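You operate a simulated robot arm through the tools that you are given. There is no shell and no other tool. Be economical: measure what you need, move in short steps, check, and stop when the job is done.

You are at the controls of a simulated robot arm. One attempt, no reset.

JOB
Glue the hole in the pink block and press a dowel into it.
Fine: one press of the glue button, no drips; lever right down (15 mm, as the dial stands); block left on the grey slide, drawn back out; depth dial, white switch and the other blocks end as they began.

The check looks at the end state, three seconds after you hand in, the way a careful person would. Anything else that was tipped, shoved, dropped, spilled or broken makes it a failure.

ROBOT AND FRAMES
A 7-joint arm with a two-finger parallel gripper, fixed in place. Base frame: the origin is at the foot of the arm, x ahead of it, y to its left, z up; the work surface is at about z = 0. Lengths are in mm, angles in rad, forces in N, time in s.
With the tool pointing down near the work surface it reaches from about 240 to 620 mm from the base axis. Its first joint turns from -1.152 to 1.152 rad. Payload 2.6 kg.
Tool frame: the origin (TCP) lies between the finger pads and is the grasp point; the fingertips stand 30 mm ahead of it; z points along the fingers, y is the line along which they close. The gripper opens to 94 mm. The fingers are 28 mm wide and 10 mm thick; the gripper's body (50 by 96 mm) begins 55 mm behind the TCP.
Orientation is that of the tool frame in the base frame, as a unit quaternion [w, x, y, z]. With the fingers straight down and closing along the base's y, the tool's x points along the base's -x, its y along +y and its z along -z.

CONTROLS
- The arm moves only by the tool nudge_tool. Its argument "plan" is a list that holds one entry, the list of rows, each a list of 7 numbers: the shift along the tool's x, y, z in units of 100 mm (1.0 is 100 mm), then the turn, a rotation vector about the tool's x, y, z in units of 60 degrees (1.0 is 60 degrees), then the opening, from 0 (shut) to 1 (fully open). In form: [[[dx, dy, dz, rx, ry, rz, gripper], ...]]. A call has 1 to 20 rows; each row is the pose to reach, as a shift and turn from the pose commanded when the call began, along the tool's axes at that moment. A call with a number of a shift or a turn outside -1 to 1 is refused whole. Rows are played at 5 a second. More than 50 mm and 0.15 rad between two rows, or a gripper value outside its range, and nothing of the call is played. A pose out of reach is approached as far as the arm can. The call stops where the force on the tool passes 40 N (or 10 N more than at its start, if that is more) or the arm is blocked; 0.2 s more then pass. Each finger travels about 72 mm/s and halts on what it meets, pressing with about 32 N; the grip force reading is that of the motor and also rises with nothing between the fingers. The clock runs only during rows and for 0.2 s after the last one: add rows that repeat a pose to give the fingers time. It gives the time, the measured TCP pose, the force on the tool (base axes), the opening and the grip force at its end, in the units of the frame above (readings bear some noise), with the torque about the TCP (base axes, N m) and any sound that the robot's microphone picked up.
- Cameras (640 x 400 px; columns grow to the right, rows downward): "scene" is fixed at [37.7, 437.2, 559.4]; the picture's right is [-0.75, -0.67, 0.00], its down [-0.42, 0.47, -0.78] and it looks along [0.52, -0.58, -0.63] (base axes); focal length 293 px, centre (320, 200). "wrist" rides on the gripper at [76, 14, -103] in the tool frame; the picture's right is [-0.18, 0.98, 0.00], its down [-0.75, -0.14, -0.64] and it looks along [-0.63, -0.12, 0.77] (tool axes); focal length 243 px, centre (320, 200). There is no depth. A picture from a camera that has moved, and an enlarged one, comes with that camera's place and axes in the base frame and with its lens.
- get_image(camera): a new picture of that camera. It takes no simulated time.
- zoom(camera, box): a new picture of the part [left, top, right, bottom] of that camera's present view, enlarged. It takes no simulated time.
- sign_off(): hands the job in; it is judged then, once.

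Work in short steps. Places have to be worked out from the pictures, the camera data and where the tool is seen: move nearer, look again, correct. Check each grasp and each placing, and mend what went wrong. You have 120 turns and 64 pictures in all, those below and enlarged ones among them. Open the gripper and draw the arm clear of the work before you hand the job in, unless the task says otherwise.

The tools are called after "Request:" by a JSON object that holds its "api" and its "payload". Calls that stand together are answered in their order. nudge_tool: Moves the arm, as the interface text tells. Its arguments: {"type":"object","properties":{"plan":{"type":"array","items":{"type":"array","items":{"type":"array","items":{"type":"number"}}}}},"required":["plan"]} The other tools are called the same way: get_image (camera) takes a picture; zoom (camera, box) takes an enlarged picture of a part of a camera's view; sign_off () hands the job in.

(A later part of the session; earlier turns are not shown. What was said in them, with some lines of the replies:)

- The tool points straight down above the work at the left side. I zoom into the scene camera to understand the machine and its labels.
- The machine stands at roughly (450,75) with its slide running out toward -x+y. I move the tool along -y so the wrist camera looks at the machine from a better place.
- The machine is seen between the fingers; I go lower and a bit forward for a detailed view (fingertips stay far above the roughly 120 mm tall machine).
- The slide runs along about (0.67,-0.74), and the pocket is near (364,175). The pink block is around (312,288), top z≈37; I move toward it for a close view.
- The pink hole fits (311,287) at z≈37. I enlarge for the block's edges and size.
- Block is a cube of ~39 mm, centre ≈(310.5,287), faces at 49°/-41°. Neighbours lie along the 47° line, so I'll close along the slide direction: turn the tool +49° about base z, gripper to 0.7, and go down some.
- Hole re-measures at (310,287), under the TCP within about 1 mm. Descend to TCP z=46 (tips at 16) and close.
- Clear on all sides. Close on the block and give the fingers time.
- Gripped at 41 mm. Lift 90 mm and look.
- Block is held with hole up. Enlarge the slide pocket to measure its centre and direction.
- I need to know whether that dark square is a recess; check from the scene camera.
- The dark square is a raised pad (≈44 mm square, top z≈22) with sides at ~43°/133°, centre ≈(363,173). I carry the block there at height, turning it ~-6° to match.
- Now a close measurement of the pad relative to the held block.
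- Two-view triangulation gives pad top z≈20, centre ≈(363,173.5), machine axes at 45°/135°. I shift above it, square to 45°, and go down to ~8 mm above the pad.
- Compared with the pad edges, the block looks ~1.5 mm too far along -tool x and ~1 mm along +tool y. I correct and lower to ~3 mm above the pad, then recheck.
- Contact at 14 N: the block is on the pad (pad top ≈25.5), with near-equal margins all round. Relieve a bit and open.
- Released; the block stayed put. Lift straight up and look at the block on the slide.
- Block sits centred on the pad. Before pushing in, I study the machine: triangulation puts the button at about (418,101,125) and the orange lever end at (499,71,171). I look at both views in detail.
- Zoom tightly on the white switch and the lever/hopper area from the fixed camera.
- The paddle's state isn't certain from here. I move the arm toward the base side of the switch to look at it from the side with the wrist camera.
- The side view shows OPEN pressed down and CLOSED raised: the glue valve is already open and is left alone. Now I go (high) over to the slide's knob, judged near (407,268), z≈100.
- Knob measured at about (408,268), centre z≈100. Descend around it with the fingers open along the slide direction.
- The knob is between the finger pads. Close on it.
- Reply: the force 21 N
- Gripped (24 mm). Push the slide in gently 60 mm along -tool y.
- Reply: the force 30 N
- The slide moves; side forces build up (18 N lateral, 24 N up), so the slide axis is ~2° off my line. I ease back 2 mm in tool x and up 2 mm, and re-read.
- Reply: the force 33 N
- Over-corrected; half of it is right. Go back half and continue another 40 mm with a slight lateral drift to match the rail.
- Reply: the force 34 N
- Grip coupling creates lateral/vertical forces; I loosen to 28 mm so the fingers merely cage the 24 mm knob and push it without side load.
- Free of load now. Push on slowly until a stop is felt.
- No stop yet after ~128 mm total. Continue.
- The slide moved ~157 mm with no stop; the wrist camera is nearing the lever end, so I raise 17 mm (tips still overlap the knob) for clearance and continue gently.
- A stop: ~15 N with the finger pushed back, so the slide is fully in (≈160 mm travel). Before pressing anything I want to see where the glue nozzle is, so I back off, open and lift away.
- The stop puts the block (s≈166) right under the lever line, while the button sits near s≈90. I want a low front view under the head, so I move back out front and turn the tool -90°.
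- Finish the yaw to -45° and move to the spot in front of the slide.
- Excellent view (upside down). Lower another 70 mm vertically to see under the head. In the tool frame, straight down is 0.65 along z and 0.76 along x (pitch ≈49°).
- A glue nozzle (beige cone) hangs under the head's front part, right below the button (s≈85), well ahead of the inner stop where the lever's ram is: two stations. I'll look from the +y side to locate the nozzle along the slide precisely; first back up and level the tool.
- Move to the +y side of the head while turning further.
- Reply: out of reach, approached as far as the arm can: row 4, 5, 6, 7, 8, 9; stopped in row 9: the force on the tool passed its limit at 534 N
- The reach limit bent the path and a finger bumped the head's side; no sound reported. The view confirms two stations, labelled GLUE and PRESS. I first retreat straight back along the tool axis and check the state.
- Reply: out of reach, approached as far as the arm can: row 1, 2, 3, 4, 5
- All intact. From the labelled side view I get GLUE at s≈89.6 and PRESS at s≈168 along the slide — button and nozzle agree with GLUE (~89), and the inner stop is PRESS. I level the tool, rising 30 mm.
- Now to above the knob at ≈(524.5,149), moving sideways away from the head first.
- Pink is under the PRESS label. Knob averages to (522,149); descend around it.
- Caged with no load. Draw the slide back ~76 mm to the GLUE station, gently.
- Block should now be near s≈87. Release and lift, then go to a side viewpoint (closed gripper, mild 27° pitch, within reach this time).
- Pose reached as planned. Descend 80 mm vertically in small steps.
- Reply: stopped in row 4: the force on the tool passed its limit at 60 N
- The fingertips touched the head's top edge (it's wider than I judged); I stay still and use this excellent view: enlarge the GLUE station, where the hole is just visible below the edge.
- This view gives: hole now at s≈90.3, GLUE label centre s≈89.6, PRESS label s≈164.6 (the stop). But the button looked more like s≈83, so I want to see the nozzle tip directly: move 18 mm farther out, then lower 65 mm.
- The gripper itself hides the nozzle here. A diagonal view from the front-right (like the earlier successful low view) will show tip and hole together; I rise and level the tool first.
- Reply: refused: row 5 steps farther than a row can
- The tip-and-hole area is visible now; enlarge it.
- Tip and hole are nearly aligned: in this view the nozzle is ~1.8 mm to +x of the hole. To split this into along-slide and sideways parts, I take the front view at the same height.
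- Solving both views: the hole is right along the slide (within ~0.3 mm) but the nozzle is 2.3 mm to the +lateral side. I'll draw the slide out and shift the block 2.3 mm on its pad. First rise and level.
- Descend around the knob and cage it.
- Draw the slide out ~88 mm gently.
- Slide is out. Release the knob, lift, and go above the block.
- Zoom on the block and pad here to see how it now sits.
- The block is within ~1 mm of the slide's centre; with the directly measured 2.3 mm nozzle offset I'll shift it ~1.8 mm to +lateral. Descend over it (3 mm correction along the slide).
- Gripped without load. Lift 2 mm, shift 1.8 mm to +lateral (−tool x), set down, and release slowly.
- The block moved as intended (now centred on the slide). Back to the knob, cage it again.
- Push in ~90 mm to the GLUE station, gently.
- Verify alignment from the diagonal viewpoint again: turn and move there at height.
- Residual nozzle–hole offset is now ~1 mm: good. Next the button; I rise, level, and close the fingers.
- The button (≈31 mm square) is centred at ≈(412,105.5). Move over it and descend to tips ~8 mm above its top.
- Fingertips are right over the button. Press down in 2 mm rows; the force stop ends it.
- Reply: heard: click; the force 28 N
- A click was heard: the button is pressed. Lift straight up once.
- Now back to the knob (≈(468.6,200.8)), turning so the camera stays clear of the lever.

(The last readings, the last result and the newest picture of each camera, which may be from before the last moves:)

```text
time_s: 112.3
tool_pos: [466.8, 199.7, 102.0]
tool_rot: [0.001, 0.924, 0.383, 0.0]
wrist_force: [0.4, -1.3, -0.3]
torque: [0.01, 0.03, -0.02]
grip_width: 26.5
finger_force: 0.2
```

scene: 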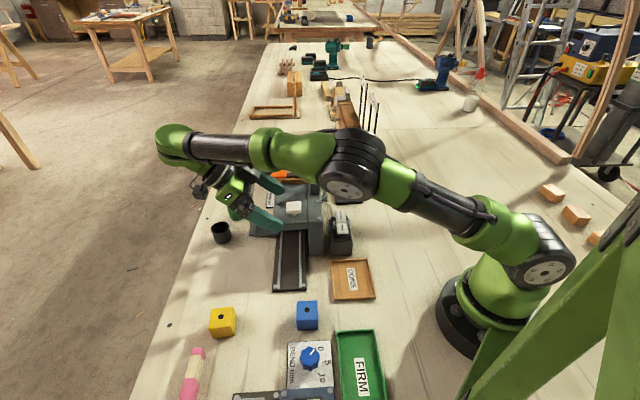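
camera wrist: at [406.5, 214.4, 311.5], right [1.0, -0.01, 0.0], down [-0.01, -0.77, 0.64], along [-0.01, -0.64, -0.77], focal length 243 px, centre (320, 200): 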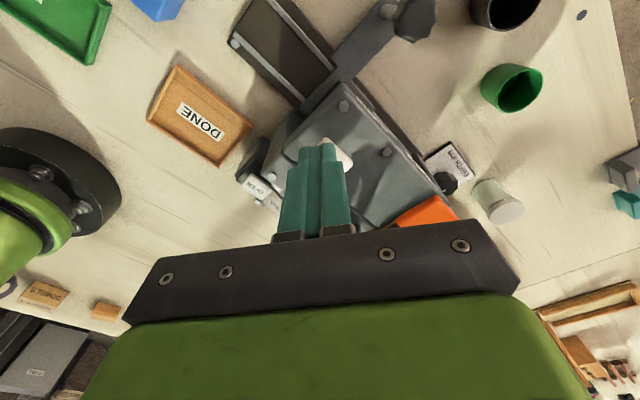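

Caged. Push the slide on to the PRESS stop.

Request:
{"api": "nudge_tool", "payload": {"plan": [[[0, 0.02, 0, 0, 0, 0, 0.28], [0, 0.06, 0, 0, 0, 0, 0.28], [0, 0.12, 0, 0, 0, 0, 0.28], [0, 0.19, 0, 0, 0, 0, 0.28], [0, 0.26, 0, 0, 0, 0, 0.28], [0, 0.33, 0, 0, 0, 0, 0.28], [0, 0.4, 0, 0, 0, 0, 0.28], [0, 0.47, 0, 0, 0, 0, 0.28], [0, 0.54, 0, 0, 0, 0, 0.28], [0, 0.6, 0, 0, 0, 0, 0.28], [0, 0.65, 0, 0, 0, 0, 0.28], [0, 0.69, 0, 0, 0, 0, 0.28], [0, 0.72, 0, 0, 0, 0, 0.28], [0, 0.74, 0, 0, 0, 0, 0.28], [0, 0.76, 0, 0, 0, 0, 0.28], [0, 0.775, 0, 0, 0, 0, 0.28], [0, 0.79, 0, 0, 0, 0, 0.28], [0, 0.79, 0, 0, 0, 0, 0.28]]]}}

```text
time_s: 116.2
tool_pos: [523.5, 145.0, 102.4]
tool_rot: [0.0, 0.924, 0.383, 0.0]
wrist_force: [-5.6, 3.0, -0.4]
torque: [-0.04, 0.02, 0.03]
grip_width: 30.0
finger_force: 2.8
```

At the stop (finger yields, 6 N). Ease off, release and lift well above the lever height, then move over the orange lever end (≈(499,71.5)).

Request:
{"api": "nudge_tool", "payload": {"plan": [[[0, -0.02, 0, 0, 0, 0, 0.35], [0, -0.02, 0, 0, 0, 0, 0.55], [0, -0.02, -0.4, 0, 0, 0, 0.55], [0, -0.02, -0.8, 0, 0, 0, 0.3], [0, -0.02, -1.0, 0, 0, 0, 0], [0, -0.02, -1.0, 0, 0, 0, 0]]]}}

Request:
{"api": "nudge_tool", "payload": {"plan": [[[0, 0, -0.25, 0, 0, 0, 0], [-0.35, 0.17, -0.25, 0, 0, 0, 0], [-0.69, 0.365, -0.25, 0, 0, 0, 0], [-0.69, 0.365, -0.25, 0, 0, 0, 0]]]}}

Request:
{"api": "zoom", "payload": {"camera": "scene", "box": [235, 140, 345, 215]}}

```text
time_s: 117.5
tool_pos: [522.3, 146.8, 202.9]
tool_rot: [0.001, 0.924, 0.383, 0.0]
wrist_force: [0.9, 0.6, -0.3]
torque: [0.01, 0.03, -0.01]
grip_width: 0.1
finger_force: 32.3
```

```text
time_s: 118.5
tool_pos: [501.4, 72.6, 228.0]
tool_rot: [0.001, 0.924, 0.383, 0.001]
wrist_force: [-0.4, 0.2, 0.7]
torque: [0.0, 0.03, 0.02]
grip_width: 0.0
finger_force: 31.6
```

```text
5.33 times, centred on (290, 178) of scene
camera zoom: at [37.7, 437.2, 559.4], right [-0.75, -0.67, 0.0], down [-0.42, 0.47, -0.78], along [0.52, -0.58, -0.63], focal length 1563 px, centre (480, 320)
```

zoom: 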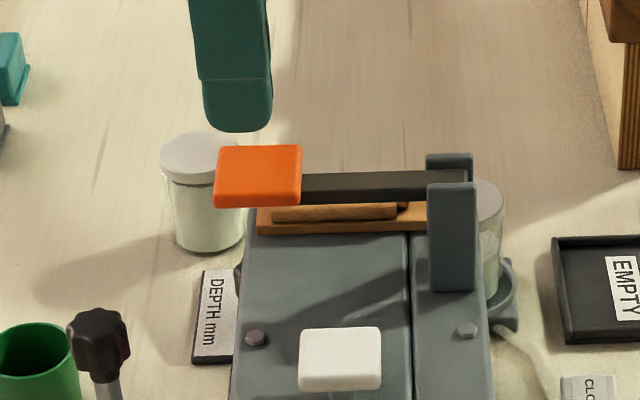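

The tip is over the orange pad, slightly outward; I shift 4 mm in and press down in small steps.

Request:
{"api": "nudge_tool", "payload": {"plan": [[[-0.04, -0.04, 0.1, 0, 0, 0, 0], [-0.04, -0.04, 0.18, 0, 0, 0, 0], [-0.04, -0.04, 0.22, 0, 0, 0, 0], [-0.04, -0.04, 0.25, 0, 0, 0, 0], [-0.04, -0.04, 0.28, 0, 0, 0, 0], [-0.04, -0.04, 0.31, 0, 0, 0, 0], [-0.04, -0.04, 0.34, 0, 0, 0, 0], [-0.04, -0.04, 0.37, 0, 0, 0, 0], [-0.04, -0.04, 0.4, 0, 0, 0, 0]]]}}

```text
time_s: 120.5
tool_pos: [494.5, 72.0, 188.2]
tool_rot: [0.002, 0.923, 0.384, 0.001]
wrist_force: [2.3, 1.3, 4.2]
torque: [0.04, -0.01, 0.01]
grip_width: 0.0
finger_force: 31.9
```

Lever is yielding at ~4 N (tips now z≈158). Continue down.

Request:
{"api": "nudge_tool", "payload": {"plan": [[[0, 0, 0.04, 0, 0, 0, 0], [0, 0, 0.08, 0, 0, 0, 0], [0, 0, 0.12, 0, 0, 0, 0], [0, 0, 0.16, 0, 0, 0, 0], [0, 0, 0.2, 0, 0, 0, 0], [0, 0, 0.24, 0, 0, 0, 0], [0, 0, 0.28, 0, 0, 0, 0], [0, 0, 0.32, 0, 0, 0, 0], [0, 0, 0.36, 0, 0, 0, 0], [0, 0, 0.4, 0, 0, 0, 0]]]}}

```text
time_s: 121.4
tool_pos: [495.4, 72.5, 181.9]
tool_rot: [0.0, 0.923, 0.384, 0.007]
wrist_force: [-0.7, 0.6, 3.9]
torque: [-0.02, 0.09, -0.01]
grip_width: 0.0
finger_force: 32.1
stopped in row 4: the force on the tool passed its limit at 46 N (the readings are from after the stop); the commanded pose is now the measured one
```

It stopped at 46 N with the lever end ~20 mm lower. Push again slowly to see whether this is the true end.

Request:
{"api": "nudge_tool", "payload": {"plan": [[[0, 0, 0.01, 0, 0, 0, 0], [0, 0, 0.02, 0, 0, 0, 0], [0, 0, 0.03, 0, 0, 0, 0], [0, 0, 0.04, 0, 0, 0, 0], [0, 0, 0.05, 0, 0, 0, 0], [0, 0, 0.06, 0, 0, 0, 0]]]}}

Request:
{"api": "zoom", "payload": {"camera": "scene", "box": [235, 140, 345, 215]}}

```text
time_s: 122.6
tool_pos: [496.5, 72.6, 180.7]
tool_rot: [0.002, 0.924, 0.383, 0.013]
wrist_force: [0.0, 0.0, 4.0]
torque: [-0.06, 0.04, -0.02]
grip_width: 0.2
finger_force: 32.3
stopped in row 5: the force on the tool passed its limit at 41 N (the readings are from after the stop); the commanded pose is now the measured one
```

```text
5.33 times, centred on (290, 178) of scene
camera zoom: at [37.7, 437.2, 559.4], right [-0.75, -0.67, 0.0], down [-0.42, 0.47, -0.78], along [0.52, -0.58, -0.63], focal length 1563 px, centre (480, 320)
```

zoom: 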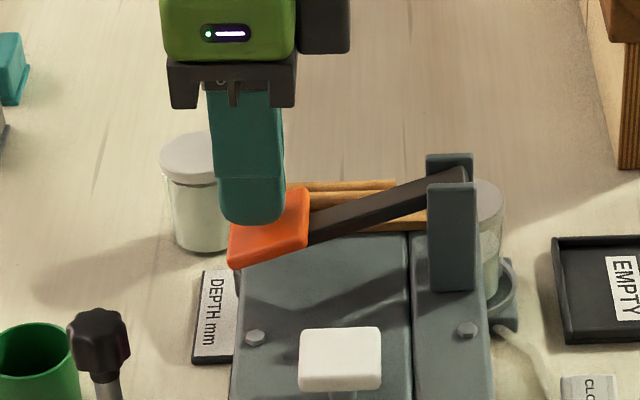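

The lever is steeply down. One more firm push to check it does not go further.

Request:
{"api": "nudge_tool", "payload": {"plan": [[[0, 0, 0.01, 0, 0, 0, 0], [0, 0, 0.02, 0, 0, 0, 0], [0, 0, 0.03, 0, 0, 0, 0], [0, 0, 0.04, 0, 0, 0, 0], [0, 0, 0.05, 0, 0, 0, 0], [0, 0, 0.06, 0, 0, 0, 0], [0, 0, 0.08, 0, 0, 0, 0]]]}}

```text
time_s: 123.8
tool_pos: [498.3, 73.3, 180.2]
tool_rot: [0.002, 0.923, 0.384, 0.016]
wrist_force: [-0.1, -0.6, 4.0]
torque: [-0.06, 0.06, -0.04]
grip_width: 0.0
finger_force: 31.5
stopped in row 6: the force on the tool passed its limit at 41 N (the readings are from after the stop); the commanded pose is now the measured one
```

z holds at ~180 under repeated 40 N: the lever is at its end stop, with a light return spring (4 N). Lift slowly, letting the lever rise.

Request:
{"api": "nudge_tool", "payload": {"plan": [[[0, 0, -0.03, 0, 0, 0, 0], [0, 0, -0.08, 0, 0, 0, 0], [0, 0, -0.14, 0, 0, 0, 0], [0, 0, -0.2, 0, 0, 0, 0], [0, 0, -0.26, 0, 0, 0, 0], [0, 0, -0.34, 0, 0, 0, 0], [0, 0, -0.45, 0, 0, 0, 0], [0, 0, -0.52, 0, 0, 0, 0], [0, 0, -0.52, 0, 0, 0, 0]]]}}

```text
time_s: 125.8
tool_pos: [497.0, 73.3, 232.8]
tool_rot: [0.001, 0.923, 0.383, 0.016]
wrist_force: [-0.4, 0.7, -0.4]
torque: [0.01, 0.03, 0.03]
grip_width: 0.1
finger_force: 32.3
```

Level the small tilt and return above the knob, then cage it.

Request:
{"api": "nudge_tool", "payload": {"plan": [[[0.2, -0.1, 0, 0.0134, -0.0275, 0, 0.3], [0.5, -0.25, 0, 0.0134, -0.0275, 0, 0.6], [0.7, -0.35, 0, 0.0134, -0.0275, 0, 0.6], [0.7, -0.35, 0, 0.0134, -0.0275, 0, 0.6]]]}}

Request:
{"api": "nudge_tool", "payload": {"plan": [[[0, 0, 0.4, 0, 0, 0, 0.6], [0, 0, 0.8, 0, 0, 0, 0.6], [0, 0, 1.0, 0, 0, 0, 0.6], [0, 0, 1.0, 0, 0, 0, 0.6]]]}}

Request:
{"api": "nudge_tool", "payload": {"plan": [[[0, 0, 0.29, 0, 0, 0, 0.6], [0, 0, 0.29, 0, 0, 0, 0.5], [0, 0, 0.29, 0, 0, 0, 0.35], [0, 0, 0.29, 0, 0, 0, 0.28], [0, 0, 0.29, 0, 0, 0, 0.28]]]}}

```text
time_s: 126.8
tool_pos: [521.2, 147.2, 233.5]
tool_rot: [0.001, 0.924, 0.383, -0.001]
wrist_force: [0.4, -0.3, -0.1]
torque: [0.04, 0.0, 0.0]
grip_width: 56.6
finger_force: 0.1
```

```text
time_s: 127.8
tool_pos: [521.4, 148.4, 131.2]
tool_rot: [0.0, 0.924, 0.383, -0.001]
wrist_force: [-0.7, -0.4, 0.1]
torque: [-0.01, -0.01, 0.0]
grip_width: 56.7
finger_force: 0.0
```

```text
time_s: 129.0
tool_pos: [521.3, 147.7, 102.1]
tool_rot: [0.002, 0.924, 0.384, 0.0]
wrist_force: [0.0, 0.1, 0.7]
torque: [-0.01, 0.01, 0.0]
grip_width: 26.3
finger_force: 0.0
```

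Caged. Draw the slide out in two strokes.

Request:
{"api": "nudge_tool", "payload": {"plan": [[[0, -0.02, 0, 0, 0, 0, 0.28], [0, -0.05, 0, 0, 0, 0, 0.28], [0, -0.1, 0, 0, 0, 0, 0.28], [0, -0.17, 0, 0, 0, 0, 0.28], [0, -0.24, 0, 0, 0, 0, 0.28], [0, -0.32, 0, 0, 0, 0, 0.28], [0, -0.4, 0, 0, 0, 0, 0.28], [0, -0.48, 0, 0, 0, 0, 0.28], [0, -0.56, 0, 0, 0, 0, 0.28], [0, -0.64, 0, 0, 0, 0, 0.28], [0, -0.72, 0, 0, 0, 0, 0.28], [0, -0.8, 0, 0, 0, 0, 0.28], [0, -0.87, 0, 0, 0, 0, 0.28], [0, -0.92, 0, 0, 0, 0, 0.28], [0, -0.95, 0, 0, 0, 0, 0.28], [0, -0.95, 0, 0, 0, 0, 0.28]]]}}

Request:
{"api": "nudge_tool", "payload": {"plan": [[[0, -0.02, 0, 0, 0, 0, 0.28], [0, -0.06, 0, 0, 0, 0, 0.28], [0, -0.12, 0, 0, 0, 0, 0.28], [0, -0.19, 0, 0, 0, 0, 0.28], [0, -0.26, 0, 0, 0, 0, 0.28], [0, -0.34, 0, 0, 0, 0, 0.28], [0, -0.42, 0, 0, 0, 0, 0.28], [0, -0.5, 0, 0, 0, 0, 0.28], [0, -0.56, 0, 0, 0, 0, 0.28], [0, -0.61, 0, 0, 0, 0, 0.28], [0, -0.64, 0, 0, 0, 0, 0.28], [0, -0.66, 0, 0, 0, 0, 0.28], [0, -0.68, 0, 0, 0, 0, 0.28], [0, -0.7, 0, 0, 0, 0, 0.28], [0, -0.71, 0, 0, 0, 0, 0.28], [0, -0.71, 0, 0, 0, 0, 0.28]]]}}

```text
time_s: 132.4
tool_pos: [453.7, 214.3, 104.3]
tool_rot: [0.0, 0.924, 0.384, -0.001]
wrist_force: [0.2, -0.9, -0.1]
torque: [-0.01, -0.01, -0.02]
grip_width: 26.6
finger_force: 0.1
```

```text
time_s: 135.8
tool_pos: [403.5, 264.1, 104.4]
tool_rot: [0.0, 0.924, 0.383, 0.0]
wrist_force: [0.5, -1.2, 0.9]
torque: [-0.04, 0.01, -0.03]
grip_width: 27.3
finger_force: 0.8
```

Nearly at its starting place; pull the last few mm until the outer stop is felt.

Request:
{"api": "nudge_tool", "payload": {"plan": [[[0, -0.01, 0, 0, 0, 0, 0.28], [0, -0.02, 0, 0, 0, 0, 0.28], [0, -0.03, 0, 0, 0, 0, 0.28], [0, -0.04, 0, 0, 0, 0, 0.28], [0, -0.04, 0, 0, 0, 0, 0.28]]]}}

```text
time_s: 137.0
tool_pos: [401.8, 265.7, 104.3]
tool_rot: [0.001, 0.924, 0.384, 0.001]
wrist_force: [10.4, -5.4, -2.6]
torque: [0.03, -0.02, 0.05]
grip_width: 32.8
finger_force: 5.8
```

Outer stop reached. Ease off, release, lift, and move aside for a look.

Request:
{"api": "nudge_tool", "payload": {"plan": [[[0, 0.04, 0, 0, 0, 0, 0.33], [0, 0.04, 0, 0, 0, 0, 0.5], [0, 0.04, 0, 0, 0, 0, 0.6], [0, 0.04, -0.4, 0, 0, 0, 0.6], [0, 0.04, -0.8, 0, 0, 0, 0.6], [0, 0.04, -1.0, 0, 0, 0, 0.6], [0.3, 0.04, -1.0, 0, 0, 0, 0.6], [0.6, 0.04, -1.0, 0, 0, 0, 0.6], [0.6, 0.04, -1.0, 0, 0, 0, 0.6]]]}}

Request:
{"api": "zoom", "payload": {"camera": "scene", "box": [220, 165, 350, 300]}}

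```text
time_s: 139.0
tool_pos: [445.8, 306.1, 202.2]
tool_rot: [0.001, 0.923, 0.384, 0.0]
wrist_force: [0.3, -0.5, 0.1]
torque: [-0.01, 0.02, 0.03]
grip_width: 56.6
finger_force: 0.1
```

```text
2.96 times, centred on (285, 232) of scene
camera zoom: at [37.7, 437.2, 559.4], right [-0.75, -0.67, 0.0], down [-0.42, 0.47, -0.78], along [0.52, -0.58, -0.63], focal length 868 px, centre (424, 104)
```

zoom: 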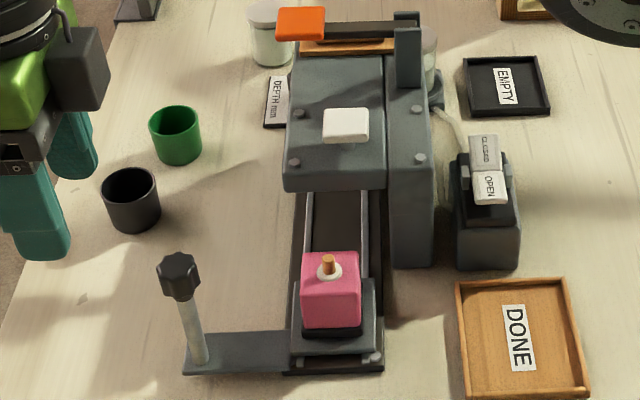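

A dowel stands in the pink block with a ring of glue; lever, switch and cups are as before. Last picture: close look at the block.

Request:
{"api": "zoom", "payload": {"camera": "scene", "box": [265, 240, 325, 290]}}

```text
refused: no pictures are left
```

No pictures remain. The arm is clear with the gripper open and all the readings are calm, so I hand in.

Request:
{"api": "sign_off", "payload": {}}

```text
The job is handed in.
```

I glued the pink block with one button press (one click heard) and pressed a dowel into it; the block is on the grey slide, which is drawn back out to its stop.

- **Dowel depth:** I never measured the 15 mm. The lever stopped at the same height on repeated 40 N pushes, so I took that as right down.
- **Glue:** The last scene picture shows a white ring of glue around the dowel and no drips in view. I had no pictures left for a closer look.
- **Bumps:** While I was looking for the glue nozzle, the gripper hit the machine head twice, once at 534 N and once at 60 N. No sound was heard and nothing looked moved or broken afterwards.
- **Left alone:** I did not touch the depth dial, the white switch or the other blocks.
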